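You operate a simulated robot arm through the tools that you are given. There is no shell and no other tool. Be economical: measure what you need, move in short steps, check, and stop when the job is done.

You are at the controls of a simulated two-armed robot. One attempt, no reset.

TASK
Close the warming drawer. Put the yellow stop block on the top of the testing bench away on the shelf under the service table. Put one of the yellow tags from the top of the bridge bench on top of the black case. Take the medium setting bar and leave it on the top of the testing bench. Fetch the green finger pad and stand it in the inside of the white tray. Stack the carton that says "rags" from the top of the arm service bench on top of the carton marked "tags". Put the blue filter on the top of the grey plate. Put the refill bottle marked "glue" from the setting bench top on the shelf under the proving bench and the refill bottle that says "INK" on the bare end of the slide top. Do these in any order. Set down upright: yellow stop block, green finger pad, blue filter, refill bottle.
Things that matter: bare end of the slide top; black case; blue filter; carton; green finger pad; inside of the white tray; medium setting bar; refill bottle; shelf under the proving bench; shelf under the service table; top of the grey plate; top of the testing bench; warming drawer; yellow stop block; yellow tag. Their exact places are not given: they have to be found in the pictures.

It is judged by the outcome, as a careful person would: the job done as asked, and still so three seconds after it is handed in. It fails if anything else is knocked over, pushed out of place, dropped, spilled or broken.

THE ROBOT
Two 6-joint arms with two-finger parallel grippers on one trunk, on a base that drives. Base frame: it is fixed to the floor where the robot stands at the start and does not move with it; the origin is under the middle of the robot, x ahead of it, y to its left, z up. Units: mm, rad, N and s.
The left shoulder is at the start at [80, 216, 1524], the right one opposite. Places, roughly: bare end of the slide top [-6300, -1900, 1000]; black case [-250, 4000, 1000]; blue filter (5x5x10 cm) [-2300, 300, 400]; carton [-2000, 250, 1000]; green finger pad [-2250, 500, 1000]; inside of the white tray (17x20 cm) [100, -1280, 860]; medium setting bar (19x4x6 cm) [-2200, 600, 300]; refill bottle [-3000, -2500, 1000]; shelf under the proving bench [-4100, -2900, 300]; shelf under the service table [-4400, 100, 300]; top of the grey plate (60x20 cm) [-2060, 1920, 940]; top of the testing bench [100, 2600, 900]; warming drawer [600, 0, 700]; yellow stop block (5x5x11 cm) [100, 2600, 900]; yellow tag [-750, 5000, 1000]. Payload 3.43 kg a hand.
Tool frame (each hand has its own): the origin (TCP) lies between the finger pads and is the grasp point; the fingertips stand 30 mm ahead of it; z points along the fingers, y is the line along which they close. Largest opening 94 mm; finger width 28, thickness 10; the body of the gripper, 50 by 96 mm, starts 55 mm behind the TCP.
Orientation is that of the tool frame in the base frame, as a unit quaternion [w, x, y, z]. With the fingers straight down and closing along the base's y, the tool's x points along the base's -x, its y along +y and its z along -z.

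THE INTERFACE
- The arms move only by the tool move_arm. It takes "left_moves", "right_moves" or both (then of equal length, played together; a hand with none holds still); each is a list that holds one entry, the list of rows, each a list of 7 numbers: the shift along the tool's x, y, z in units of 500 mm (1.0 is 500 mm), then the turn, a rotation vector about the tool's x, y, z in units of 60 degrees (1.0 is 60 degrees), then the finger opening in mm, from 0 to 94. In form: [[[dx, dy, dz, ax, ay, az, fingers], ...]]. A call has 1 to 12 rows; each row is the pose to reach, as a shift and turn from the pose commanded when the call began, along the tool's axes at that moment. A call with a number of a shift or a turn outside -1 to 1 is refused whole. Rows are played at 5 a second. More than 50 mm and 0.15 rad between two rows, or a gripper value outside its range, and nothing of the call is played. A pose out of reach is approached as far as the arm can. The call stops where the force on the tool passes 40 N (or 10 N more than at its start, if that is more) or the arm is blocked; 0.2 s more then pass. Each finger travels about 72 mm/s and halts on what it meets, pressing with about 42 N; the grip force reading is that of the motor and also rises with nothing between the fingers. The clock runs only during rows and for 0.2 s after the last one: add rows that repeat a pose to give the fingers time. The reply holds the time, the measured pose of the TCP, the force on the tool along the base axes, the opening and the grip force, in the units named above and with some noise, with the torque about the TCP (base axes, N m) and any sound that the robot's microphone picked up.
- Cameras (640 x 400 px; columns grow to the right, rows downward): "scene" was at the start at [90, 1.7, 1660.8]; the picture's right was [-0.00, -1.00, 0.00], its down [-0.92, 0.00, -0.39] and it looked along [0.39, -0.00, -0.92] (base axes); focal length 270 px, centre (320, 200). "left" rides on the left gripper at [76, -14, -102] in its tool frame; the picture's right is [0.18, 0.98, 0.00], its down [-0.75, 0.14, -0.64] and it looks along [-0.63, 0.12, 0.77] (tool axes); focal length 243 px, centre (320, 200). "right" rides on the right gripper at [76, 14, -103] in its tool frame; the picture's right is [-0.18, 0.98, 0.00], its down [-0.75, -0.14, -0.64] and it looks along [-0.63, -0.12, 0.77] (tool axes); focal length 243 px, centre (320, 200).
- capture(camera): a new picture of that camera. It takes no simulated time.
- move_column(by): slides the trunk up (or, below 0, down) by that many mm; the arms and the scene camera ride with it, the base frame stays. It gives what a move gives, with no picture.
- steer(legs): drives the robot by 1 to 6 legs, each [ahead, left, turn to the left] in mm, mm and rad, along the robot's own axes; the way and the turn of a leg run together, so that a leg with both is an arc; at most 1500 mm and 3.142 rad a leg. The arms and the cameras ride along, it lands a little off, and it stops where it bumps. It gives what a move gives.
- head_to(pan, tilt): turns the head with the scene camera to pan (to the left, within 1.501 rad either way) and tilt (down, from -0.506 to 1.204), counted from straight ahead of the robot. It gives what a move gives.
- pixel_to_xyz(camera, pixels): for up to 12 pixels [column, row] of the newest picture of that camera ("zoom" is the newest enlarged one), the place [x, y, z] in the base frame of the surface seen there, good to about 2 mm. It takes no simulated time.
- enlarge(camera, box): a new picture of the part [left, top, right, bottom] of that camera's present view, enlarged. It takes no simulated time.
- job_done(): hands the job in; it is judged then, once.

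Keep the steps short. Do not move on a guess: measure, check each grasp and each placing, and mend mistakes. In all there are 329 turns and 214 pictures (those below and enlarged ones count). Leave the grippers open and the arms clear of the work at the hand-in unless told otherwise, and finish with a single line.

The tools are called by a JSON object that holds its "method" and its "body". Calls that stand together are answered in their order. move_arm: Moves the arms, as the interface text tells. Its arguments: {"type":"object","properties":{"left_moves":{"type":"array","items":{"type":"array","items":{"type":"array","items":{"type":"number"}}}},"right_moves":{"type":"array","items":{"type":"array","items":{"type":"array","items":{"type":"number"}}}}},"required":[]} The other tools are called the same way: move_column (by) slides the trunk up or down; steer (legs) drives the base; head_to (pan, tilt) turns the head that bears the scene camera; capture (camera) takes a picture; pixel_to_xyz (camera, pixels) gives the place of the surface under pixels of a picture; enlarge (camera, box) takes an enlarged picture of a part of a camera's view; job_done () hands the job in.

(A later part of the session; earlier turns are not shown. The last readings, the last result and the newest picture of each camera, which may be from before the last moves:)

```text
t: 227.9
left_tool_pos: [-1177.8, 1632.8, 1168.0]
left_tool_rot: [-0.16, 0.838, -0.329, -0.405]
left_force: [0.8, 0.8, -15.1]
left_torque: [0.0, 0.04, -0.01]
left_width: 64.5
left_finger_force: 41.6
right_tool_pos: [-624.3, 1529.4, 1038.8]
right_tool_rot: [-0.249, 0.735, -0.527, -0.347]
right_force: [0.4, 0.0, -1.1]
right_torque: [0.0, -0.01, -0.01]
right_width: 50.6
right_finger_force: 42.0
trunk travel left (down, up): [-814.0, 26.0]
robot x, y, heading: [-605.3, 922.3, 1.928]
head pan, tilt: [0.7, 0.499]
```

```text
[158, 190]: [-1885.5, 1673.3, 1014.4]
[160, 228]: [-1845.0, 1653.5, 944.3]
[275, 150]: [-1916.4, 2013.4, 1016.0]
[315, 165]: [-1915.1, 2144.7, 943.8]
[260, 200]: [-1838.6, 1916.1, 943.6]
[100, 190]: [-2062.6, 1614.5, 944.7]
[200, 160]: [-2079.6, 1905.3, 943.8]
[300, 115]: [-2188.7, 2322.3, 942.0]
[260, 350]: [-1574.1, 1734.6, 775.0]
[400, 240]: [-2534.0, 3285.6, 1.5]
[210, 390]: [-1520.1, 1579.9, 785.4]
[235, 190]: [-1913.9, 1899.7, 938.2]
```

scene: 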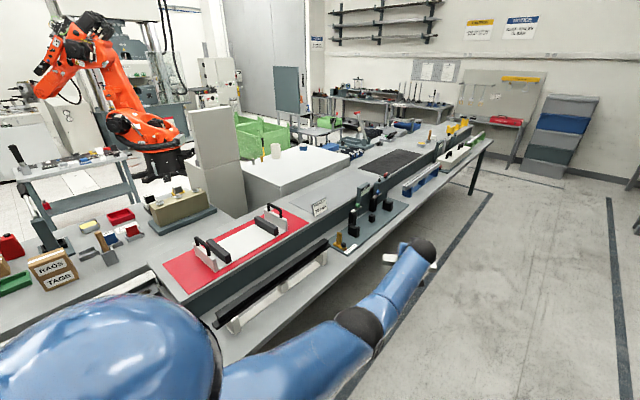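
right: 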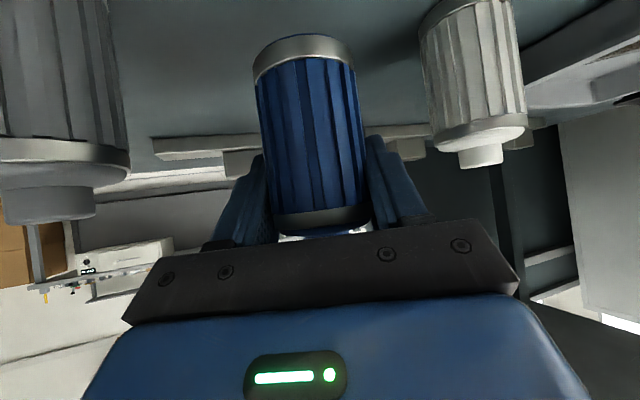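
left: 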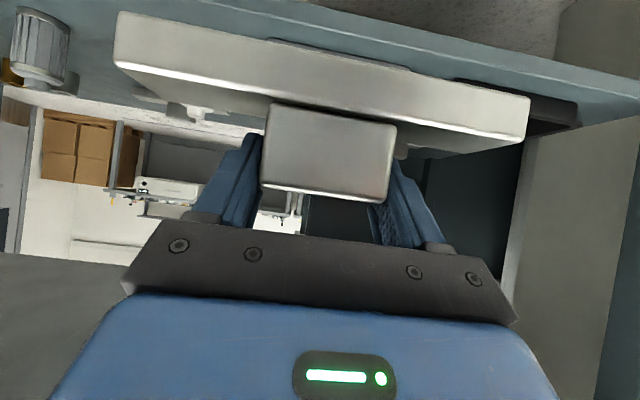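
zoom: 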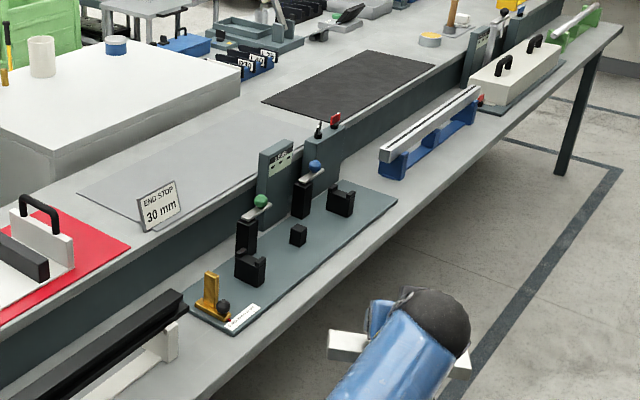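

Plate found: its top z 945, front strip at depth 1300 in my bench frame, 370 mm in from that bench's front edge. The bar goes first, to the testing bench opposite. I advance 900 mm and look right.

{"method": "steer", "body": {"legs": [[900, 0, 0]]}}

{"method": "head_to", "body": {"pan": -1.1, "tilt": 0.5}}

{"method": "capture", "body": {"camera": "scene"}}

```text
t: 232.7
left_tool_pos: [-1462.2, 2506.2, 1169.3]
left_tool_rot: [-0.167, 0.833, -0.341, -0.404]
left_force: [0.7, -0.1, -15.4]
left_torque: [0.05, 0.03, -0.01]
left_width: 64.4
left_finger_force: 41.8
right_tool_pos: [-910.9, 2389.9, 1039.0]
right_tool_rot: [-0.255, 0.727, -0.537, -0.345]
right_force: [0.2, 0.1, -0.9]
right_torque: [-0.04, 0.01, -0.01]
right_width: 50.7
right_finger_force: 42.1
trunk travel left (down, up): [-814.0, 26.0]
robot x, y, heading: [-910.0, 1780.0, 1.9]
head pan, tilt: [0.7, 0.499]
```

```text
t: 234.5
left_tool_pos: [-1461.5, 2506.9, 1168.8]
left_tool_rot: [-0.166, 0.833, -0.34, -0.403]
left_force: [-0.1, -0.8, -14.7]
left_torque: [0.07, 0.07, 0.01]
left_width: 64.4
left_finger_force: 42.1
right_tool_pos: [-911.3, 2390.6, 1037.9]
right_tool_rot: [-0.254, 0.727, -0.537, -0.343]
right_force: [0.1, -0.4, -1.1]
right_torque: [0.0, 0.02, 0.01]
right_width: 50.8
right_finger_force: 42.2
trunk travel left (down, up): [-814.0, 26.0]
robot x, y, heading: [-908.2, 1785.4, 1.899]
head pan, tilt: [-1.1, 0.499]
```

```text
140 pictures are left
```

scene: 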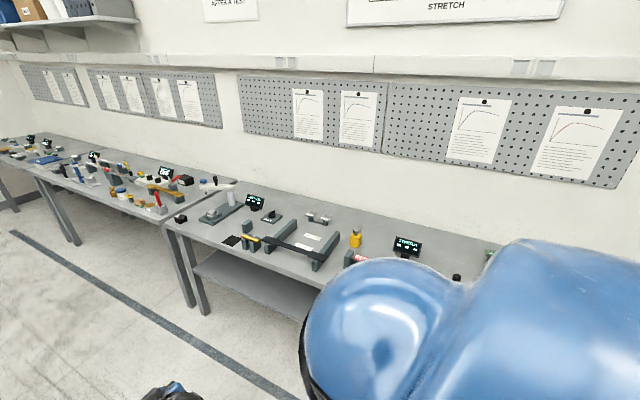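

I turn to face the testing bench.

{"method": "steer", "body": {"legs": [[0, 0, -1.573]]}}

{"method": "head_to", "body": {"pan": 0.3, "tilt": 0.6}}

{"method": "capture", "body": {"camera": "scene"}}

```text
t: 238.8
left_tool_pos: [-171.1, 2317.2, 1167.5]
left_tool_rot: [0.405, -0.337, 0.834, 0.163]
left_force: [0.6, 0.2, -15.6]
left_torque: [0.04, -0.03, 0.01]
left_width: 63.9
left_finger_force: 42.0
right_tool_pos: [-302.1, 1769.4, 1037.9]
right_tool_rot: [0.423, -0.121, 0.896, 0.056]
right_force: [0.5, -0.9, -1.9]
right_torque: [-0.03, -0.03, 0.01]
right_width: 50.7
right_finger_force: 41.8
trunk travel left (down, up): [-814.0, 26.0]
robot x, y, heading: [-910.4, 1781.3, 0.303]
head pan, tilt: [-1.1, 0.499]
```

```text
t: 240.3
left_tool_pos: [-170.0, 2316.6, 1167.2]
left_tool_rot: [0.405, -0.338, 0.834, 0.163]
left_force: [0.2, -0.7, -16.2]
left_torque: [0.04, -0.05, -0.06]
left_width: 64.2
left_finger_force: 42.1
right_tool_pos: [-302.1, 1769.7, 1038.4]
right_tool_rot: [0.424, -0.123, 0.895, 0.058]
right_force: [0.4, 0.5, -1.7]
right_torque: [-0.03, -0.01, -0.07]
right_width: 50.9
right_finger_force: 42.1
trunk travel left (down, up): [-814.0, 26.0]
robot x, y, heading: [-908.3, 1784.5, 0.3]
head pan, tilt: [0.3, 0.6]
```

```text
139 pictures are left
```

scene: 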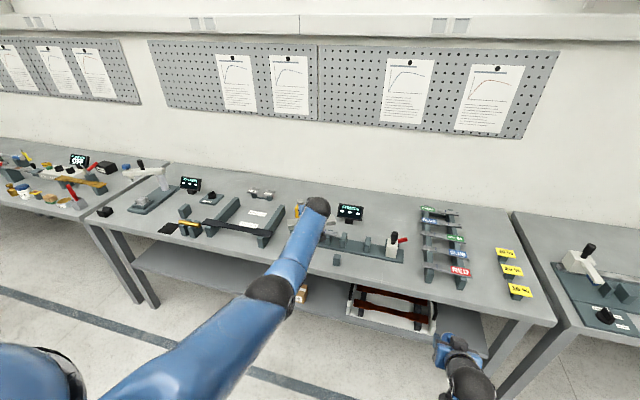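

{"method": "enlarge", "body": {"camera": "scene", "box": [80, 150, 400, 300]}}

{"method": "pixel_to_xyz", "body": {"camera": "scene", "pixels": [[90, 215], [550, 320], [300, 205], [185, 222], [380, 280], [330, 285], [250, 245], [335, 255], [430, 290], [260, 190], [385, 190], [225, 180]]}}

```text
2.00 times, centred on (240, 225) of scene
```

zoom: 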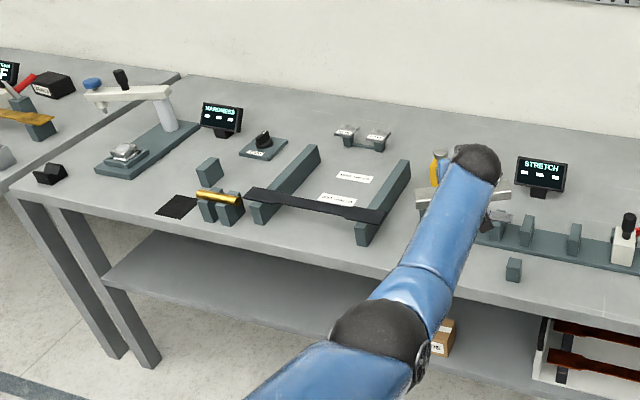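

```text
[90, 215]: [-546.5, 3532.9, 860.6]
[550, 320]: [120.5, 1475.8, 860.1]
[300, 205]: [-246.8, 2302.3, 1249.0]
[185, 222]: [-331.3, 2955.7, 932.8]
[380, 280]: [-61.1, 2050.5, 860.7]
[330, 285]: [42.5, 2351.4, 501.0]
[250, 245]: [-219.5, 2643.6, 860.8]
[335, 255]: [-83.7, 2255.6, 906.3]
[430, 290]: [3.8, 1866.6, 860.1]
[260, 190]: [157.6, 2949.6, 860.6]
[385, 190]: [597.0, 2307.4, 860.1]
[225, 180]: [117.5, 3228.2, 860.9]
```

Testing bench top z 860. I turn the left hand back square (bar parallel to the bench) and take a clearer picture after shifting a little.

{"method": "move_arm", "body": {"left_moves": [[[0, 0, 0, 0.083, 0, 0.065, 0], [0, 0, 0, 0.166, 0, 0.129, 0], [0, 0, 0, 0.249, 0, 0.194, 0], [0, 0, 0, 0.331, 0, 0.258, 0]]]}}

{"method": "steer", "body": {"legs": [[0, -250, 0.026]]}}

{"method": "capture", "body": {"camera": "scene"}}

{"method": "capture", "body": {"camera": "left"}}

```text
t: 241.3
left_tool_pos: [-169.3, 2317.3, 1167.4]
left_tool_rot: [0.432, -0.147, 0.887, 0.07]
left_force: [-0.1, 0.8, -16.4]
left_torque: [0.02, -0.05, -0.04]
left_width: 64.2
left_finger_force: 41.7
right_tool_pos: [-303.2, 1771.1, 1038.6]
right_tool_rot: [0.424, -0.122, 0.896, 0.058]
right_force: [0.0, -0.3, -1.1]
right_torque: [0.01, 0.0, 0.05]
right_width: 50.5
right_finger_force: 41.9
trunk travel left (down, up): [-814.0, 26.0]
robot x, y, heading: [-909.5, 1784.6, 0.301]
head pan, tilt: [0.3, 0.6]
```

```text
t: 243.1
left_tool_pos: [-112.7, 2113.0, 1165.7]
left_tool_rot: [0.43, -0.163, 0.885, 0.074]
left_force: [-0.1, 0.7, -15.7]
left_torque: [0.06, -0.08, 0.0]
left_width: 64.4
left_finger_force: 41.8
right_tool_pos: [-229.2, 1562.2, 1038.8]
right_tool_rot: [0.424, -0.137, 0.893, 0.062]
right_force: [0.0, -0.9, -1.4]
right_torque: [0.0, 0.02, 0.0]
right_width: 50.6
right_finger_force: 41.7
trunk travel left (down, up): [-814.0, 26.0]
robot x, y, heading: [-834.6, 1552.6, 0.327]
head pan, tilt: [0.3, 0.6]
```

```text
137 pictures are left
```

scene: 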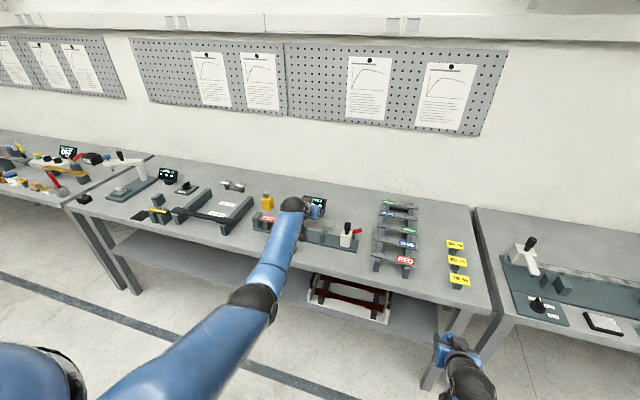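

```text
136 pictures are left
```

left: 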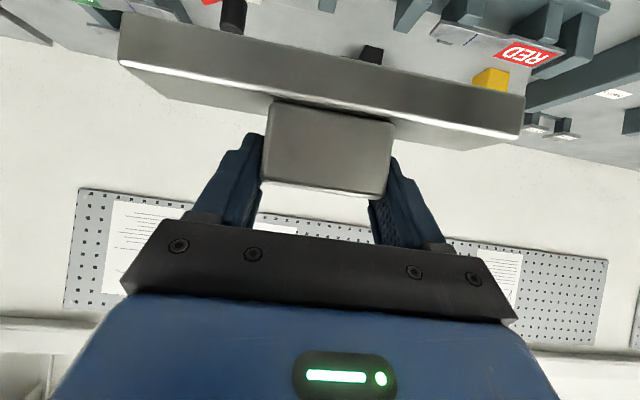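

{"method": "enlarge", "body": {"camera": "scene", "box": [220, 165, 500, 320]}}

{"method": "pixel_to_xyz", "body": {"camera": "scene", "pixels": [[267, 195], [267, 206], [428, 230], [425, 265], [430, 285], [405, 265], [460, 285], [380, 268], [400, 290], [350, 275], [445, 215], [262, 220]]}}

```text
2.29 times, centred on (360, 242) of scene
```

zoom: 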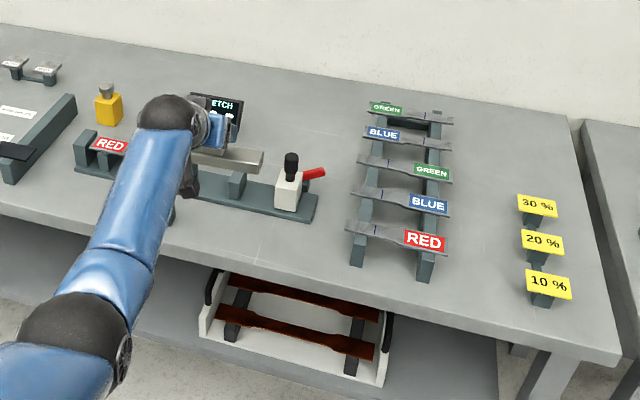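

```text
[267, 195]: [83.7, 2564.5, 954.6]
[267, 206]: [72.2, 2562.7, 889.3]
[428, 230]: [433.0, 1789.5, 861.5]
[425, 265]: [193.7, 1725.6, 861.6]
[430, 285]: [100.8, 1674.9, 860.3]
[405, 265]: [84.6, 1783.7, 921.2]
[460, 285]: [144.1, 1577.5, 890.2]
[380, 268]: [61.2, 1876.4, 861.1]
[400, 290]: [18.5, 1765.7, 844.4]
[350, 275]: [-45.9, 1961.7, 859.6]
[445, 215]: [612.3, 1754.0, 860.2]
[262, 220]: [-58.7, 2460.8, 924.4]
```

{"method": "pixel_to_xyz", "body": {"camera": "zoom", "pixels": [[240, 212], [310, 222], [318, 205], [345, 235], [352, 262], [260, 240], [300, 258], [300, 130], [330, 150], [345, 110], [250, 110], [425, 280]]}}

```text
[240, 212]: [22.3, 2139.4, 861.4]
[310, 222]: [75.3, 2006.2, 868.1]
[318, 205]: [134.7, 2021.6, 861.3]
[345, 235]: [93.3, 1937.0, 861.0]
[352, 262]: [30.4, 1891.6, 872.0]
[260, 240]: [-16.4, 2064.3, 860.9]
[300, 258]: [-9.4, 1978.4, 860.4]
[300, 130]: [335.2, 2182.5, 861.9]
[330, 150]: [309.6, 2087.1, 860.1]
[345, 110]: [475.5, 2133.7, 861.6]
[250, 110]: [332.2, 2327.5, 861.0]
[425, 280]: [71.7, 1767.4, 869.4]
```

A free front strip exists before the STRETCH base: I choose (-24,2103), 50 mm from the small block and well off the rack. I drive there and lower 235 mm.

{"method": "steer", "body": {"legs": [[81, -38, 0]]}}

{"method": "move_column", "body": {"by": -225}}

{"method": "head_to", "body": {"pan": 0.3, "tilt": 0.75}}

{"method": "capture", "body": {"camera": "scene"}}

{"method": "capture", "body": {"camera": "left"}}

```text
t: 244.2
left_tool_pos: [-32.6, 2090.8, 1176.9]
left_tool_rot: [0.436, -0.158, 0.883, 0.076]
left_force: [-0.7, -2.1, -11.6]
left_torque: [-0.02, 0.02, 0.01]
left_width: 64.3
left_finger_force: 41.8
right_tool_pos: [-151.4, 1540.4, 1043.5]
right_tool_rot: [0.427, -0.132, 0.892, 0.064]
right_force: [0.0, -0.5, -0.9]
right_torque: [-0.02, -0.02, -0.01]
right_width: 50.7
right_finger_force: 42.7
trunk travel left (down, up): [-814.0, 26.0]
robot x, y, heading: [-746.6, 1540.3, 0.326]
head pan, tilt: [0.3, 0.6]
```

```text
t: 246.6
left_tool_pos: [-22.7, 2094.1, 942.1]
left_tool_rot: [0.43, -0.159, 0.885, 0.075]
left_force: [0.6, 0.2, -16.8]
left_torque: [-0.01, -0.01, 0.03]
left_width: 63.9
left_finger_force: 42.2
right_tool_pos: [-141.4, 1546.6, 812.6]
right_tool_rot: [0.422, -0.133, 0.894, 0.063]
right_force: [0.3, -0.3, -1.5]
right_torque: [0.01, -0.01, -0.01]
right_width: 51.0
right_finger_force: 42.3
trunk travel left (down, up): [-589.0, 251.0]
robot x, y, heading: [-749.3, 1543.5, 0.32]
head pan, tilt: [0.3, 0.6]
```

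```text
t: 247.3
left_tool_pos: [-22.5, 2094.1, 942.5]
left_tool_rot: [0.429, -0.159, 0.886, 0.074]
left_force: [0.2, -0.5, -15.6]
left_torque: [-0.01, 0.0, 0.0]
left_width: 64.0
left_finger_force: 42.2
right_tool_pos: [-143.4, 1545.6, 812.1]
right_tool_rot: [0.422, -0.133, 0.895, 0.063]
right_force: [0.0, -0.4, -1.7]
right_torque: [0.0, -0.03, -0.02]
right_width: 50.6
right_finger_force: 41.6
trunk travel left (down, up): [-589.0, 251.0]
robot x, y, heading: [-750.3, 1546.8, 0.325]
head pan, tilt: [0.3, 0.75]
```

```text
134 pictures are left
```

scene: 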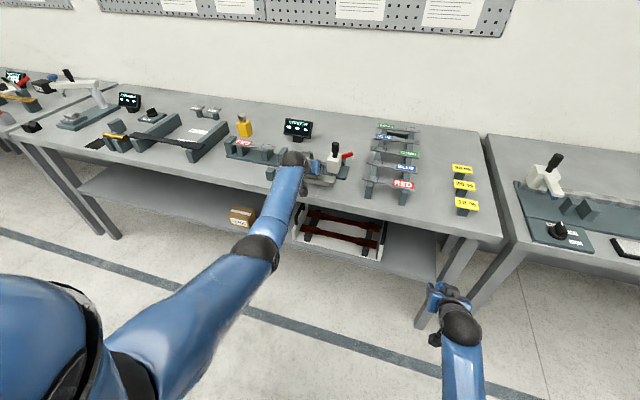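

```text
133 pictures are left
```

left: 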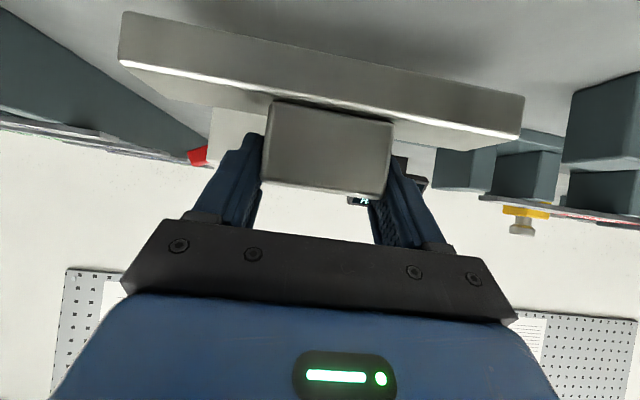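

Bar is over the strip, 26 mm up. I lower it with the arm in small steps.

{"method": "move_arm", "body": {"left_moves": [[[0.014, 0, 0.011, 0, 0, 0, 0], [0.028, 0, 0.022, 0, 0, 0, 0], [0.036, 0, 0.028, 0, 0, 0, 0], [0.039, 0, 0.03, 0, 0, 0, 0], [0.042, 0, 0.0325, 0, 0, 0, 0]]]}}

```text
t: 248.5
left_tool_pos: [-23.1, 2094.2, 918.1]
left_tool_rot: [0.432, -0.158, 0.884, 0.076]
left_force: [0.3, 1.2, -9.1]
left_torque: [0.58, 0.03, 0.01]
left_width: 64.1
left_finger_force: 41.7
right_tool_pos: [-143.1, 1545.0, 813.3]
right_tool_rot: [0.421, -0.133, 0.895, 0.063]
right_force: [0.7, -0.7, -1.4]
right_torque: [-0.01, 0.01, 0.01]
right_width: 50.6
right_finger_force: 42.2
trunk travel left (down, up): [-589.0, 251.0]
robot x, y, heading: [-742.6, 1544.4, 0.324]
head pan, tilt: [0.3, 0.75]
```

One end touches already. 2 mm more, then release and withdraw along the fingers.

{"method": "move_arm", "body": {"left_moves": [[[0.0035, 0, 0.0025, 0, 0, 0, 0], [0.005, 0, 0.0035, 0, 0, 0, 0], [0.005, 0, 0.0035, 0, 0, 0, 66], [0.005, 0, 0.0035, 0, 0, 0, 84], [0.005, 0, 0.0035, 0, 0, 0, 86], [0.005, 0, -0.05, 0, 0, 0, 86], [0.005, 0, -0.13, 0, 0, 0, 86], [-0.04, 0, -0.2, 0, 0, 0, 86]]]}}

{"method": "capture", "body": {"camera": "left"}}

```text
t: 250.3
left_tool_pos: [-88.5, 2067.6, 996.1]
left_tool_rot: [0.431, -0.16, 0.885, 0.076]
left_force: [0.1, 0.9, -1.0]
left_torque: [0.01, 0.02, -0.02]
left_width: 86.1
left_finger_force: 0.1
right_tool_pos: [-144.2, 1544.2, 813.9]
right_tool_rot: [0.423, -0.133, 0.894, 0.063]
right_force: [-0.2, 0.3, -1.0]
right_torque: [0.03, -0.01, -0.02]
right_width: 50.8
right_finger_force: 41.4
trunk travel left (down, up): [-589.0, 251.0]
robot x, y, heading: [-748.8, 1547.7, 0.326]
head pan, tilt: [0.3, 0.75]
```

```text
132 pictures are left
```

left: 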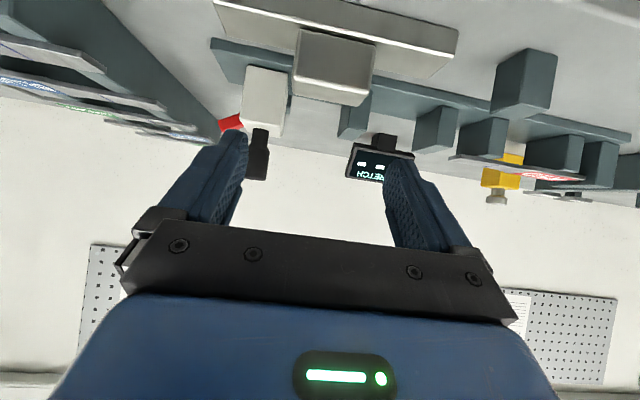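

The bar lies flat on the testing bench. Now the yellow stop block: I raise 120 mm, shift left 416 mm and look at it.

{"method": "move_column", "body": {"by": 150}}

{"method": "steer", "body": {"legs": [[-60, 0, 0], [0, 416, 0]]}}

{"method": "head_to", "body": {"pan": 0.15, "tilt": 0.65}}

{"method": "capture", "body": {"camera": "scene"}}

{"method": "capture", "body": {"camera": "left"}}

```text
t: 252.0
left_tool_pos: [-87.5, 2067.2, 1145.8]
left_tool_rot: [0.432, -0.159, 0.884, 0.075]
left_force: [0.1, 0.4, 0.0]
left_torque: [0.0, 0.01, -0.02]
left_width: 85.9
left_finger_force: 0.1
right_tool_pos: [-143.6, 1543.9, 962.9]
right_tool_rot: [0.423, -0.133, 0.894, 0.064]
right_force: [0.4, 0.2, -0.4]
right_torque: [0.02, 0.03, 0.02]
right_width: 50.7
right_finger_force: 42.2
trunk travel left (down, up): [-739.0, 101.0]
robot x, y, heading: [-749.5, 1545.6, 0.319]
head pan, tilt: [0.3, 0.75]
```

```text
t: 255.1
left_tool_pos: [-278.0, 2433.9, 1144.9]
left_tool_rot: [0.43, -0.162, 0.884, 0.078]
left_force: [-0.1, -1.1, -0.3]
left_torque: [0.01, 0.03, -0.01]
left_width: 85.9
left_finger_force: 0.0
right_tool_pos: [-331.5, 1911.1, 962.3]
right_tool_rot: [0.422, -0.136, 0.894, 0.065]
right_force: [0.1, -0.4, -1.2]
right_torque: [0.03, 0.01, 0.0]
right_width: 50.5
right_finger_force: 42.2
trunk travel left (down, up): [-739.0, 101.0]
robot x, y, heading: [-939.4, 1906.0, 0.337]
head pan, tilt: [0.3, 0.75]
```

```text
t: 255.8
left_tool_pos: [-279.8, 2435.2, 1145.3]
left_tool_rot: [0.432, -0.162, 0.884, 0.077]
left_force: [0.0, 0.2, -0.5]
left_torque: [-0.03, 0.0, 0.02]
left_width: 85.9
left_finger_force: 0.1
right_tool_pos: [-332.8, 1911.8, 963.4]
right_tool_rot: [0.422, -0.136, 0.894, 0.064]
right_force: [0.0, -0.5, -1.8]
right_torque: [-0.01, 0.0, -0.02]
right_width: 51.0
right_finger_force: 41.5
trunk travel left (down, up): [-739.0, 101.0]
robot x, y, heading: [-937.0, 1906.3, 0.335]
head pan, tilt: [0.15, 0.649]
```

```text
131 pictures are left
```

scene: 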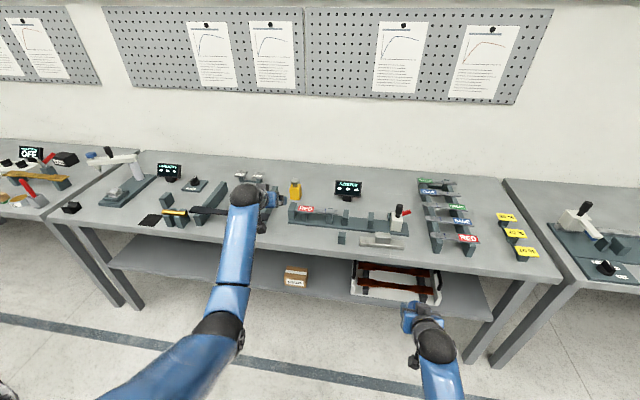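

```text
130 pictures are left
```

left: 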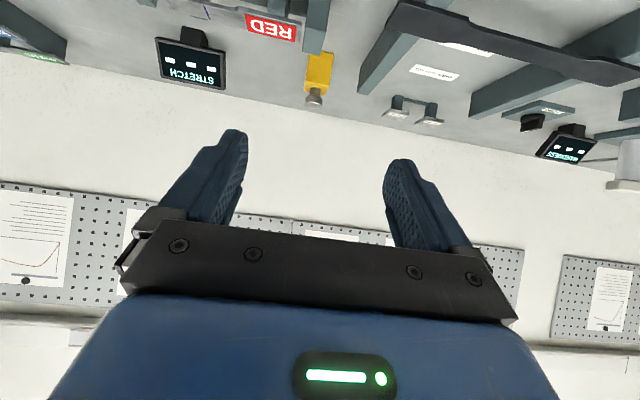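

The bar lies neatly at (380,240). The yellow block is at about (295,188). I enlarge and measure it and its surroundings.

{"method": "enlarge", "body": {"camera": "scene", "box": [255, 160, 355, 222]}}

{"method": "pixel_to_xyz", "body": {"camera": "zoom", "pixels": [[255, 130], [257, 150], [233, 175], [280, 178], [257, 185], [255, 235], [262, 160], [322, 315], [240, 345], [110, 215], [270, 150], [300, 345]]}}

```text
6.40 times, centred on (305, 191) of scene
```

zoom: 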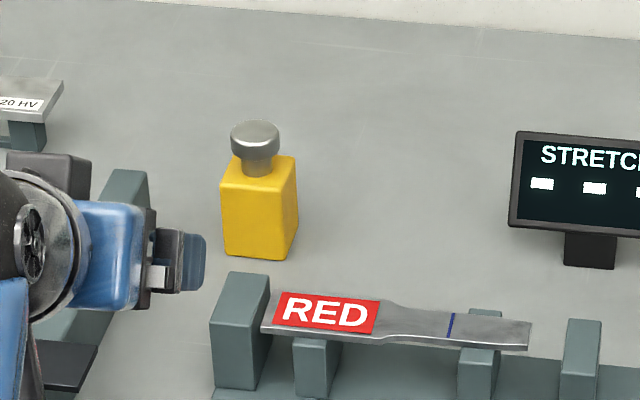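

```text
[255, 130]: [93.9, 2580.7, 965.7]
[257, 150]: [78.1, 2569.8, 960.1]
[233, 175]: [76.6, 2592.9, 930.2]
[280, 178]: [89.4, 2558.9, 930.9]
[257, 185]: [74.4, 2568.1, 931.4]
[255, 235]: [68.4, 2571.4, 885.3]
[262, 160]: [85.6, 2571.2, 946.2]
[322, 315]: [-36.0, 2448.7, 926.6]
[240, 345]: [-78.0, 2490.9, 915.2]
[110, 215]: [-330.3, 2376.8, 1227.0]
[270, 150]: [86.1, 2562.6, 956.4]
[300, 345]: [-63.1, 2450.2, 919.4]
```

Before taking the block I free the right hand: the filter goes onto the grey plate opposite. I raise the trunk and turn round to face the island.

{"method": "move_column", "body": {"by": 95}}

{"method": "steer", "body": {"legs": [[0, 0, 3.132]]}}

{"method": "head_to", "body": {"pan": -0.1, "tilt": 0.6}}

{"method": "capture", "body": {"camera": "scene"}}

```text
t: 257.1
left_tool_pos: [-278.7, 2435.4, 1240.0]
left_tool_rot: [0.432, -0.162, 0.884, 0.077]
left_force: [0.2, -0.9, 0.0]
left_torque: [0.0, -0.04, -0.02]
left_width: 86.1
left_finger_force: 0.1
right_tool_pos: [-332.2, 1911.7, 1059.9]
right_tool_rot: [0.423, -0.137, 0.893, 0.066]
right_force: [0.5, 0.2, -1.5]
right_torque: [-0.02, -0.01, 0.01]
right_width: 50.8
right_finger_force: 42.1
trunk travel left (down, up): [-834.0, 6.0]
robot x, y, heading: [-937.9, 1905.0, 0.334]
head pan, tilt: [0.15, 0.649]
```

```text
t: 264.8
left_tool_pos: [-1607.9, 1395.6, 1240.6]
left_tool_rot: [0.07, 0.887, 0.149, -0.432]
left_force: [0.3, -0.4, 0.5]
left_torque: [-0.01, 0.03, 0.01]
left_width: 86.0
left_finger_force: 0.0
right_tool_pos: [-1539.4, 1916.7, 1058.3]
right_tool_rot: [0.058, 0.896, 0.124, -0.423]
right_force: [0.2, 0.3, -1.9]
right_torque: [0.0, -0.01, 0.0]
right_width: 50.8
right_finger_force: 42.0
trunk travel left (down, up): [-834.0, 6.0]
robot x, y, heading: [-934.8, 1904.9, -2.837]
head pan, tilt: [0.15, 0.649]
```

```text
t: 265.6
left_tool_pos: [-1607.4, 1394.6, 1240.1]
left_tool_rot: [0.07, 0.887, 0.148, -0.432]
left_force: [0.3, -0.1, -0.4]
left_torque: [0.0, 0.01, 0.01]
left_width: 85.9
left_finger_force: 0.0
right_tool_pos: [-1540.5, 1917.9, 1059.2]
right_tool_rot: [0.06, 0.895, 0.124, -0.424]
right_force: [-0.5, 0.2, -2.2]
right_torque: [-0.03, -0.01, 0.0]
right_width: 50.7
right_finger_force: 41.7
trunk travel left (down, up): [-834.0, 6.0]
robot x, y, heading: [-938.5, 1908.0, -2.834]
head pan, tilt: [-0.099, 0.6]
```

```text
128 pictures are left
```

scene: 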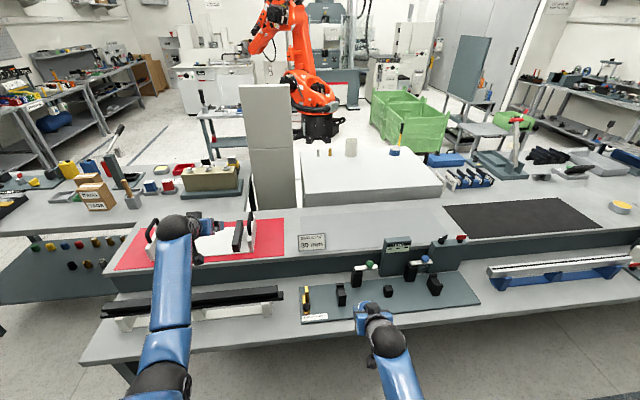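

I see the plate from (300,215) to (455,245), the sign at its left front and the devices before it. I measure the gap between them.

{"method": "enlarge", "body": {"camera": "scene", "box": [290, 195, 470, 325]}}

{"method": "pixel_to_xyz", "body": {"camera": "zoom", "pixels": [[125, 150], [125, 195], [260, 240], [245, 265], [335, 165], [340, 185], [200, 180], [200, 130], [520, 160], [30, 150], [185, 205], [480, 225]]}}

```text
3.08 times, centred on (380, 260) of scene
```

zoom: 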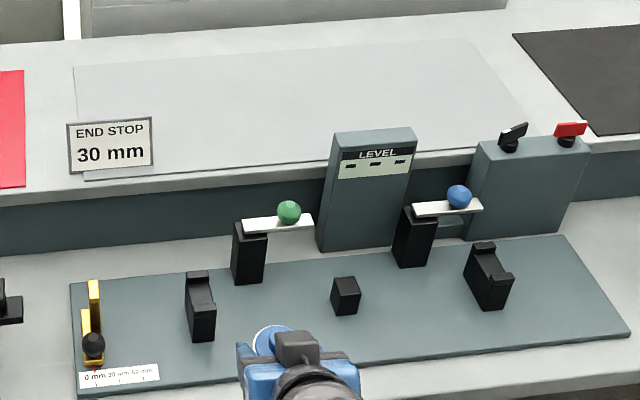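

```text
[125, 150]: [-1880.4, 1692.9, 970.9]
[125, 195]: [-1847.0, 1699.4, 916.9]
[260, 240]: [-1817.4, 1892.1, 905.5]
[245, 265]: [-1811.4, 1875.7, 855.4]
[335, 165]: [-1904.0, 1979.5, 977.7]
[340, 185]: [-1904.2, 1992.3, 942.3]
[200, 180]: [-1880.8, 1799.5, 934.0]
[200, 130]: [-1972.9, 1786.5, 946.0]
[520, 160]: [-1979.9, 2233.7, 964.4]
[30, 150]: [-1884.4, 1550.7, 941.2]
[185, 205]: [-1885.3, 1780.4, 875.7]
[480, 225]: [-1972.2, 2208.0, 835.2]
```

The gap between the sign and the LEVEL panel is 220 mm wide. I aim for (-1987,1820) on the plate. I drive ahead 255 mm, right 42, and extend the right arm 200 mm at height.

{"method": "steer", "body": {"legs": [[255, -42, 0]]}}

{"method": "move_arm", "body": {"right_moves": [[[-0.05, 0, 0.062, 0, 0, 0, 10], [-0.1, 0, 0.124, 0, 0, 0, 10], [-0.15, 0, 0.186, 0, 0, 0, 10], [-0.2, 0, 0.248, 0, 0, 0, 10], [-0.253, 0, 0.31, 0, 0, 0, 10], [-0.253, 0, 0.31, 0, 0, 0, 10]]]}}

{"method": "capture", "body": {"camera": "right"}}

{"method": "capture", "body": {"camera": "scene"}}

```text
t: 267.4
left_tool_pos: [-1864.0, 1357.6, 1243.1]
left_tool_rot: [0.071, 0.886, 0.15, -0.433]
left_force: [0.2, -0.2, 0.5]
left_torque: [0.0, 0.02, 0.0]
left_width: 86.0
left_finger_force: 0.2
right_tool_pos: [-1798.7, 1879.6, 1061.3]
right_tool_rot: [0.058, 0.895, 0.123, -0.426]
right_force: [0.4, -0.3, -1.1]
right_torque: [0.0, 0.0, 0.0]
right_width: 50.4
right_finger_force: 41.3
trunk travel left (down, up): [-834.0, 6.0]
robot x, y, heading: [-1196.8, 1867.9, -2.836]
head pan, tilt: [-0.099, 0.6]
```

```text
t: 268.9
left_tool_pos: [-1868.2, 1356.5, 1241.1]
left_tool_rot: [0.07, 0.886, 0.149, -0.433]
left_force: [-0.6, -0.5, 0.3]
left_torque: [0.02, 0.0, -0.04]
left_width: 85.9
left_finger_force: 0.1
right_tool_pos: [-1995.2, 1826.7, 1059.5]
right_tool_rot: [0.059, 0.895, 0.124, -0.425]
right_force: [-0.4, 0.2, -1.2]
right_torque: [0.05, 0.02, -0.01]
right_width: 50.5
right_finger_force: 42.2
trunk travel left (down, up): [-834.0, 6.0]
robot x, y, heading: [-1197.4, 1869.1, -2.836]
head pan, tilt: [-0.099, 0.6]
```

```text
126 pictures are left
```

right: 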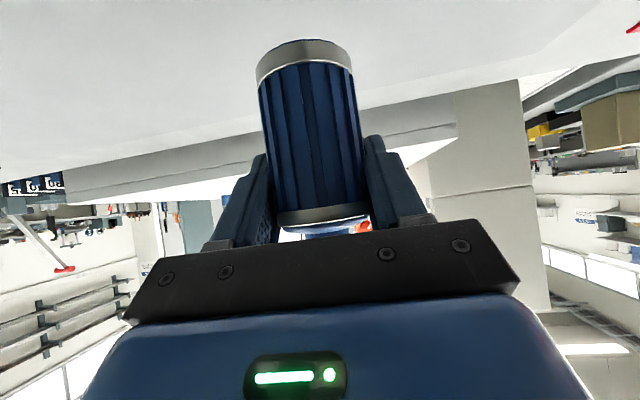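

```text
125 pictures are left
```

scene: 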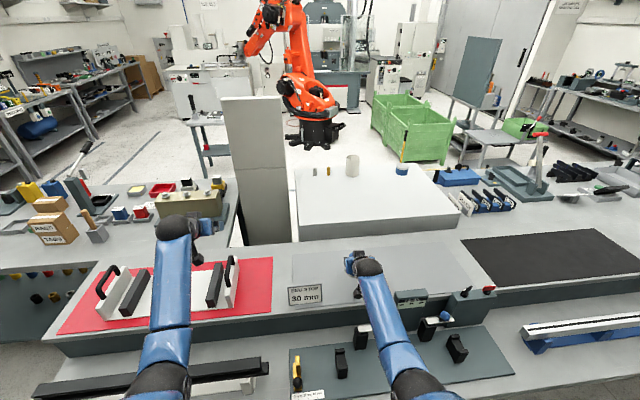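

Filter is over the plate at depth 1306, clear of sign and panel. I lower the trunk 44 mm and then feel down.

{"method": "move_column", "body": {"by": -44}}

{"method": "move_arm", "body": {"right_moves": [[[0.004, 0, 0.003, 0, 0, 0, 10], [0.008, 0, 0.0065, 0, 0, 0, 10], [0.008, 0, 0.0065, 0, 0, 0, 10]]]}}

```text
t: 269.7
left_tool_pos: [-1868.6, 1357.9, 1196.7]
left_tool_rot: [0.07, 0.887, 0.148, -0.432]
left_force: [0.0, -0.6, 0.8]
left_torque: [-0.04, -0.02, -0.01]
left_width: 86.0
left_finger_force: 0.1
right_tool_pos: [-1994.7, 1828.2, 1014.7]
right_tool_rot: [0.059, 0.896, 0.124, -0.423]
right_force: [-0.1, 1.2, -1.5]
right_torque: [-0.02, -0.01, 0.02]
right_width: 50.9
right_finger_force: 42.3
trunk travel left (down, up): [-790.0, 50.0]
robot x, y, heading: [-1193.6, 1870.0, -2.837]
head pan, tilt: [-0.099, 0.6]
```

```text
t: 270.5
left_tool_pos: [-1867.4, 1357.2, 1196.9]
left_tool_rot: [0.071, 0.886, 0.15, -0.432]
left_force: [-0.4, 1.3, 0.0]
left_torque: [0.01, 0.02, 0.0]
left_width: 86.1
left_finger_force: 0.1
right_tool_pos: [-1994.5, 1827.9, 1010.0]
right_tool_rot: [0.06, 0.896, 0.124, -0.423]
right_force: [0.4, -0.5, -1.7]
right_torque: [-0.03, 0.0, -0.01]
right_width: 50.9
right_finger_force: 41.9
trunk travel left (down, up): [-790.0, 50.0]
robot x, y, heading: [-1196.6, 1868.0, -2.838]
head pan, tilt: [-0.099, 0.6]
```

{"method": "move_arm", "body": {"right_moves": [[[0.003, 0, 0.0025, 0, 0, 0, 10], [0.006, 0, 0.005, 0, 0, 0, 10]]]}}

```text
t: 271.1
left_tool_pos: [-1866.9, 1357.5, 1196.9]
left_tool_rot: [0.071, 0.886, 0.149, -0.434]
left_force: [-0.3, -0.2, 0.3]
left_torque: [0.0, -0.01, 0.02]
left_width: 85.9
left_finger_force: 0.0
right_tool_pos: [-1995.5, 1826.5, 1010.7]
right_tool_rot: [0.059, 0.894, 0.123, -0.428]
right_force: [-1.1, 1.8, 11.0]
right_torque: [0.04, -0.16, 0.01]
right_width: 50.7
right_finger_force: 42.0
trunk travel left (down, up): [-790.0, 50.0]
robot x, y, heading: [-1193.3, 1864.7, -2.838]
head pan, tilt: [-0.099, 0.6]
```

It stands on the plate (11 N). I ease, open, and withdraw level, then up.

{"method": "move_arm", "body": {"right_moves": [[[-0.003, 0, -0.0025, 0, 0, 0, 10], [-0.003, 0, -0.0025, 0, 0, 0, 60], [-0.003, 0, -0.0025, 0, 0, 0, 82], [0.054, 0, -0.072, 0, 0, 0, 82], [0.111, 0, -0.142, 0, 0, 0, 82], [0.09, 0, -0.22, 0, 0, 0, 82], [0.1, 0, -0.28, 0, 0, 0, 82]]]}}

{"method": "capture", "body": {"camera": "scene"}}

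{"method": "capture", "body": {"camera": "right"}}

```text
t: 272.7
left_tool_pos: [-1868.3, 1356.4, 1197.6]
left_tool_rot: [0.071, 0.886, 0.149, -0.433]
left_force: [0.5, -0.4, 0.3]
left_torque: [0.02, -0.02, 0.02]
left_width: 85.9
left_finger_force: 0.2
right_tool_pos: [-1859.3, 1865.8, 1053.7]
right_tool_rot: [0.059, 0.896, 0.124, -0.423]
right_force: [-0.7, 0.0, 1.1]
right_torque: [0.02, -0.03, 0.02]
right_width: 81.8
right_finger_force: 0.0
trunk travel left (down, up): [-790.0, 50.0]
robot x, y, heading: [-1199.6, 1864.3, -2.834]
head pan, tilt: [-0.099, 0.6]
```

```text
124 pictures are left
```

scene: 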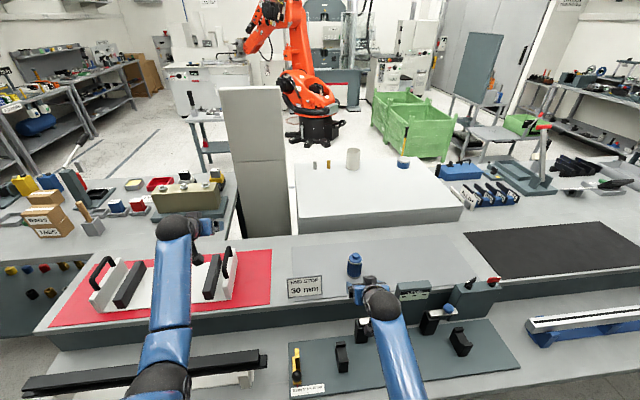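

```text
123 pictures are left
```

right: 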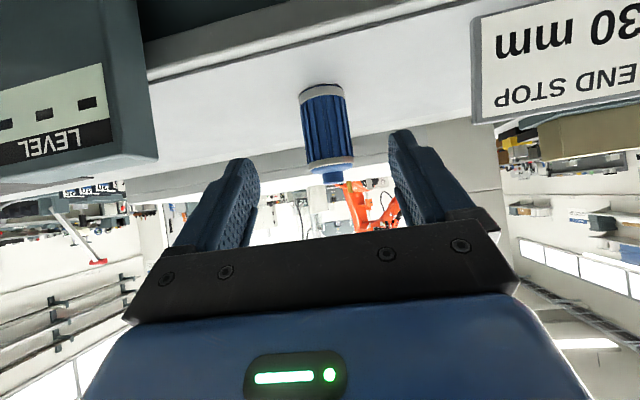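

The filter stands upright on the plate. I raise the trunk, back off and turn round to the testing bench for the yellow block.

{"method": "move_column", "body": {"by": 45}}

{"method": "steer", "body": {"legs": [[-300, 7, 0], [0, 0, 3.14]]}}

{"method": "move_arm", "body": {"left_moves": [[[0.09, 0, 0.02, 0, 0, 0, 82], [0.18, 0, 0.04, 0, 0, 0, 82], [0.27, 0, 0.06, 0, 0, 0, 82], [0.36, 0, 0.07, 0, 0, 0, 82]]]}}

```text
t: 273.6
left_tool_pos: [-1869.1, 1358.0, 1241.4]
left_tool_rot: [0.07, 0.887, 0.149, -0.432]
left_force: [-0.4, 0.2, 0.0]
left_torque: [0.01, -0.02, 0.04]
left_width: 86.1
left_finger_force: 0.1
right_tool_pos: [-1862.2, 1864.4, 1098.8]
right_tool_rot: [0.059, 0.896, 0.124, -0.423]
right_force: [-0.8, -0.6, 0.8]
right_torque: [0.01, 0.04, 0.0]
right_width: 82.1
right_finger_force: 0.1
trunk travel left (down, up): [-835.0, 5.0]
robot x, y, heading: [-1196.8, 1868.3, -2.838]
head pan, tilt: [-0.099, 0.6]
```

```text
t: 283.0
left_tool_pos: [-228.7, 2454.1, 1242.9]
left_tool_rot: [0.433, -0.143, 0.887, 0.067]
left_force: [-0.7, 0.8, 0.2]
left_torque: [-0.04, -0.01, 0.05]
left_width: 85.9
left_finger_force: 0.1
right_tool_pos: [-243.1, 1945.0, 1098.6]
right_tool_rot: [0.424, -0.118, 0.896, 0.056]
right_force: [-0.5, -0.3, 0.2]
right_torque: [-0.05, 0.01, 0.0]
right_width: 82.1
right_finger_force: 0.1
trunk travel left (down, up): [-835.0, 5.0]
robot x, y, heading: [-902.7, 1950.8, 0.295]
head pan, tilt: [-0.099, 0.6]
```

```text
t: 284.0
left_tool_pos: [-308.7, 2427.4, 1077.4]
left_tool_rot: [0.433, -0.145, 0.887, 0.069]
left_force: [0.9, 0.9, -0.2]
left_torque: [-0.03, 0.02, 0.04]
left_width: 82.1
left_finger_force: 0.0
right_tool_pos: [-241.7, 1944.5, 1097.6]
right_tool_rot: [0.424, -0.118, 0.896, 0.056]
right_force: [0.0, 0.9, 0.5]
right_torque: [0.01, -0.01, -0.02]
right_width: 82.0
right_finger_force: 0.0
trunk travel left (down, up): [-835.0, 5.0]
robot x, y, heading: [-909.1, 1949.4, 0.291]
head pan, tilt: [-0.099, 0.6]
```

Left hand z 1077. I drive 424 mm ahead, 26 left, to bring it above the yellow block.

{"method": "steer", "body": {"legs": [[424, 26, 0]]}}

{"method": "move_column", "body": {"by": -55}}

{"method": "capture", "body": {"camera": "left"}}

{"method": "capture", "body": {"camera": "scene"}}

```text
t: 286.6
left_tool_pos: [82.4, 2567.0, 1079.1]
left_tool_rot: [0.434, -0.143, 0.887, 0.068]
left_force: [0.4, -1.4, -0.4]
left_torque: [-0.06, 0.01, 0.0]
left_width: 81.9
left_finger_force: 0.0
right_tool_pos: [145.3, 2085.1, 1099.4]
right_tool_rot: [0.424, -0.118, 0.896, 0.057]
right_force: [-0.5, 0.6, -0.2]
right_torque: [0.01, -0.03, 0.0]
right_width: 82.2
right_finger_force: 0.0
trunk travel left (down, up): [-835.0, 5.0]
robot x, y, heading: [-516.0, 2095.0, 0.285]
head pan, tilt: [-0.099, 0.6]
```

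```text
t: 287.5
left_tool_pos: [83.8, 2568.6, 1021.1]
left_tool_rot: [0.433, -0.142, 0.888, 0.067]
left_force: [0.7, -0.4, 0.2]
left_torque: [0.0, 0.03, -0.01]
left_width: 82.1
left_finger_force: 0.1
right_tool_pos: [146.7, 2087.0, 1043.2]
right_tool_rot: [0.424, -0.116, 0.897, 0.055]
right_force: [0.9, -0.9, 0.7]
right_torque: [-0.01, 0.02, -0.06]
right_width: 81.9
right_finger_force: 0.0
trunk travel left (down, up): [-780.0, 60.0]
robot x, y, heading: [-515.5, 2093.2, 0.285]
head pan, tilt: [-0.099, 0.6]
```

```text
122 pictures are left
```

left: 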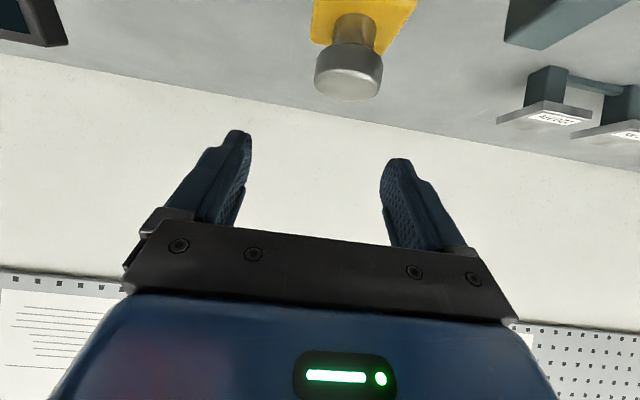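

```text
121 pictures are left
```

scene: 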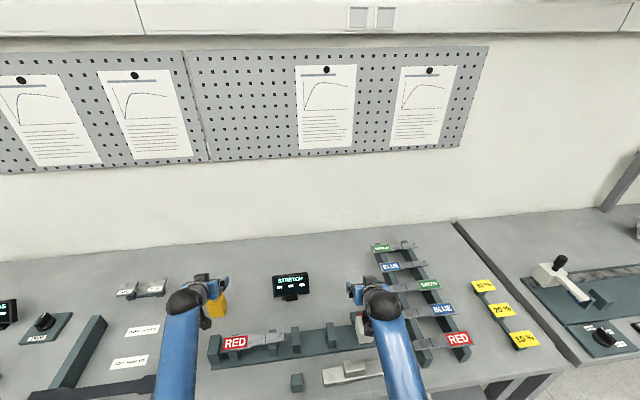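

{"method": "pixel_to_xyz", "body": {"camera": "left", "pixels": [[348, 80], [325, 75], [370, 75], [348, 55], [320, 20], [395, 25], [352, 20], [316, 8], [400, 8]]}}

```text
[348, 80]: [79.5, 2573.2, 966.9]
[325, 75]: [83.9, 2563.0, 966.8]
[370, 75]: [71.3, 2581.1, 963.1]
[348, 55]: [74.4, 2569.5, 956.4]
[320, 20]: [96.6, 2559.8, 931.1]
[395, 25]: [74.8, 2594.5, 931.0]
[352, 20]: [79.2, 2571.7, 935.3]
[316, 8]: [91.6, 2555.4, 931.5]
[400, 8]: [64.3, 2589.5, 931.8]
```

{"method": "enlarge", "body": {"camera": "left", "box": [280, 0, 430, 110]}}

{"method": "enlarge", "body": {"camera": "scene", "box": [190, 270, 250, 330]}}

```text
3.64 times, centred on (355, 55) of left
```

zoom: 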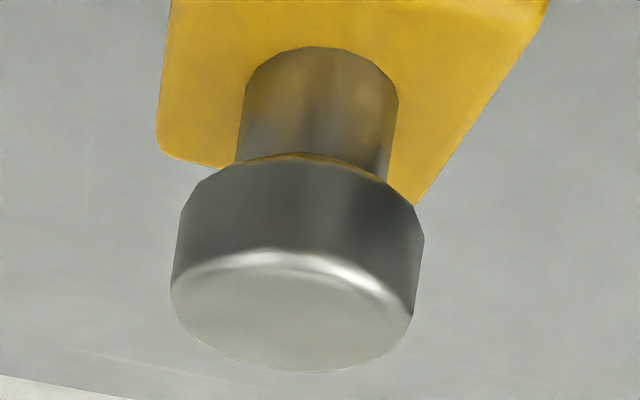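

```text
6.67 times, centred on (220, 300) of scene
```

zoom: 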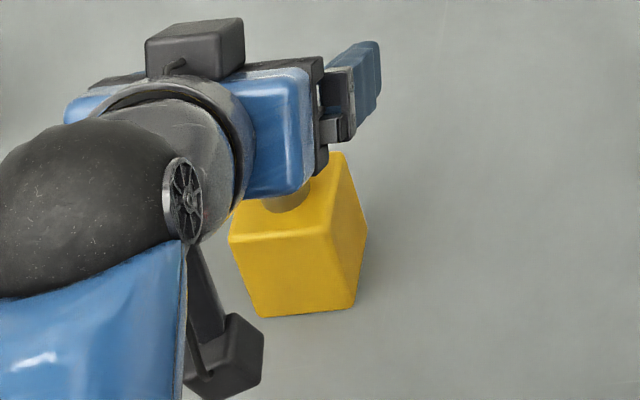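

{"method": "pixel_to_xyz", "body": {"camera": "zoom", "pixels": [[236, 243], [330, 228], [262, 308], [346, 302], [338, 160], [362, 225], [355, 270], [300, 270]]}}

```text
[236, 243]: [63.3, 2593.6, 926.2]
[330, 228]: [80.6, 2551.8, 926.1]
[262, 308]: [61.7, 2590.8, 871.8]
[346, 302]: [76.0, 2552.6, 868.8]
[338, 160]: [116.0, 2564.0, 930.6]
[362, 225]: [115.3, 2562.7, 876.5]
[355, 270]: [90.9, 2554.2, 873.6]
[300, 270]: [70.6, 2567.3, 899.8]
```

Block centre about (90,2577), yaw 0.35. To keep the wrist camera clear of the RED stand's post I make the left hand steeper by 17° first.

{"method": "move_arm", "body": {"left_moves": [[[-0.01, 0.012, 0.013, 0, 0.1, 0.0, 82], [-0.01, 0.012, 0.013, 0, 0.2, 0, 82], [-0.01, 0.012, 0.013, 0, 0.285, 0, 82], [-0.01, 0.012, 0.013, 0, 0.285, 0, 82]]]}}

{"method": "capture", "body": {"camera": "left"}}

```text
t: 288.5
left_tool_pos: [89.1, 2577.0, 1022.7]
left_tool_rot: [0.296, -0.15, 0.942, 0.044]
left_force: [0.0, -0.2, 0.0]
left_torque: [-0.03, 0.01, 0.0]
left_width: 82.0
left_finger_force: 0.1
right_tool_pos: [147.0, 2085.7, 1042.7]
right_tool_rot: [0.424, -0.117, 0.897, 0.055]
right_force: [0.3, -0.6, 0.1]
right_torque: [0.04, -0.01, -0.02]
right_width: 82.0
right_finger_force: 0.1
trunk travel left (down, up): [-780.0, 60.0]
robot x, y, heading: [-518.7, 2097.1, 0.289]
head pan, tilt: [-0.099, 0.6]
```

```text
118 pictures are left
```

left: 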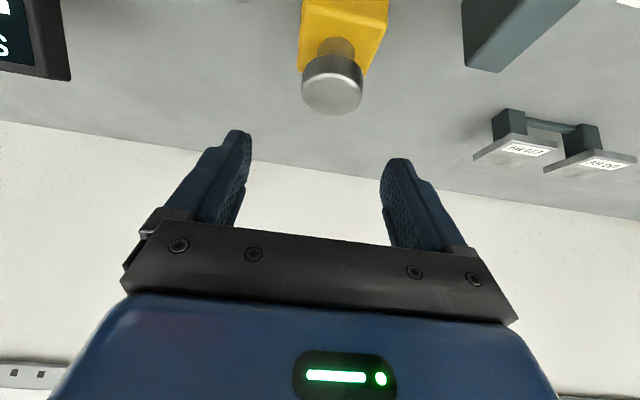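

Now straight down 100 mm.

{"method": "move_arm", "body": {"left_moves": [[[0.03, 0, 0.043, 0, 0, 0, 82], [0.06, 0, 0.086, 0, 0, 0, 82], [0.09, 0, 0.129, 0, 0, 0, 82], [0.114, 0, 0.164, 0, 0, 0, 82], [0.114, 0, 0.164, 0, 0, 0, 82]]]}}

{"method": "capture", "body": {"camera": "left"}}

{"method": "enlarge", "body": {"camera": "scene", "box": [160, 270, 260, 370]}}

```text
t: 289.7
left_tool_pos: [88.4, 2576.3, 924.3]
left_tool_rot: [0.297, -0.15, 0.942, 0.046]
left_force: [0.0, -0.3, -0.7]
left_torque: [0.0, 0.01, -0.01]
left_width: 81.7
left_finger_force: 0.1
right_tool_pos: [147.7, 2086.7, 1042.1]
right_tool_rot: [0.424, -0.118, 0.896, 0.056]
right_force: [-0.1, 0.6, -0.5]
right_torque: [0.02, 0.02, 0.01]
right_width: 82.2
right_finger_force: 0.0
trunk travel left (down, up): [-780.0, 60.0]
robot x, y, heading: [-518.1, 2096.3, 0.289]
head pan, tilt: [-0.099, 0.6]
```

```text
117 pictures are left
```

left: 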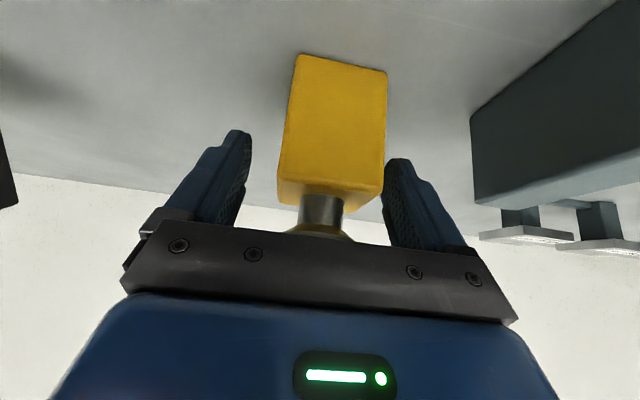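

```text
4.00 times, centred on (210, 320) of scene
```

zoom: 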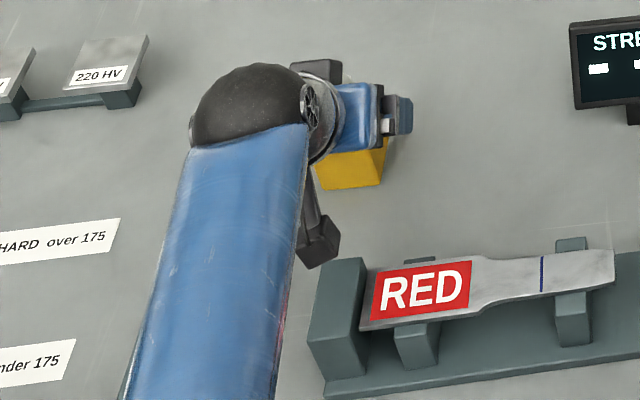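

The block is between the fingers, and the camera is clear of the post. I close and lift.

{"method": "move_arm", "body": {"left_moves": [[[0, 0.008, 0, 0, 0, 0, 65], [0, 0.008, 0, 0, 0, 0, 40], [0, 0.008, 0, 0, 0, 0, 20], [0, 0.008, 0, 0, 0, 0, 5], [0, 0.008, 0, 0, 0, 0, 0], [-0.012, 0.008, -0.017, 0, 0, 0, 0], [-0.04, 0.008, -0.058, 0, 0, 0, 0], [-0.075, 0.008, -0.108, 0, 0, 0, 0], [-0.11, 0.008, -0.158, 0, 0, 0, 0]]]}}

{"method": "capture", "body": {"camera": "left"}}

```text
t: 291.7
left_tool_pos: [89.5, 2582.6, 1017.8]
left_tool_rot: [0.295, -0.151, 0.942, 0.045]
left_force: [0.2, 0.5, -11.5]
left_torque: [0.02, 0.03, -0.04]
left_width: 54.4
left_finger_force: 41.7
right_tool_pos: [148.4, 2086.5, 1042.3]
right_tool_rot: [0.423, -0.117, 0.897, 0.056]
right_force: [-1.2, 0.0, 0.3]
right_torque: [0.01, 0.0, -0.01]
right_width: 81.9
right_finger_force: 0.1
trunk travel left (down, up): [-780.0, 60.0]
robot x, y, heading: [-513.4, 2094.8, 0.288]
head pan, tilt: [-0.099, 0.6]
```

```text
115 pictures are left
```

left: 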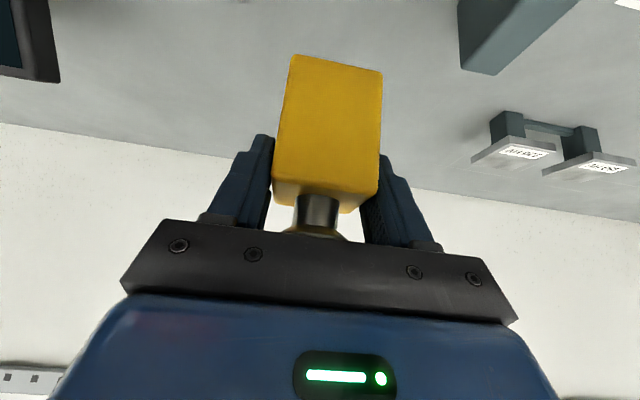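

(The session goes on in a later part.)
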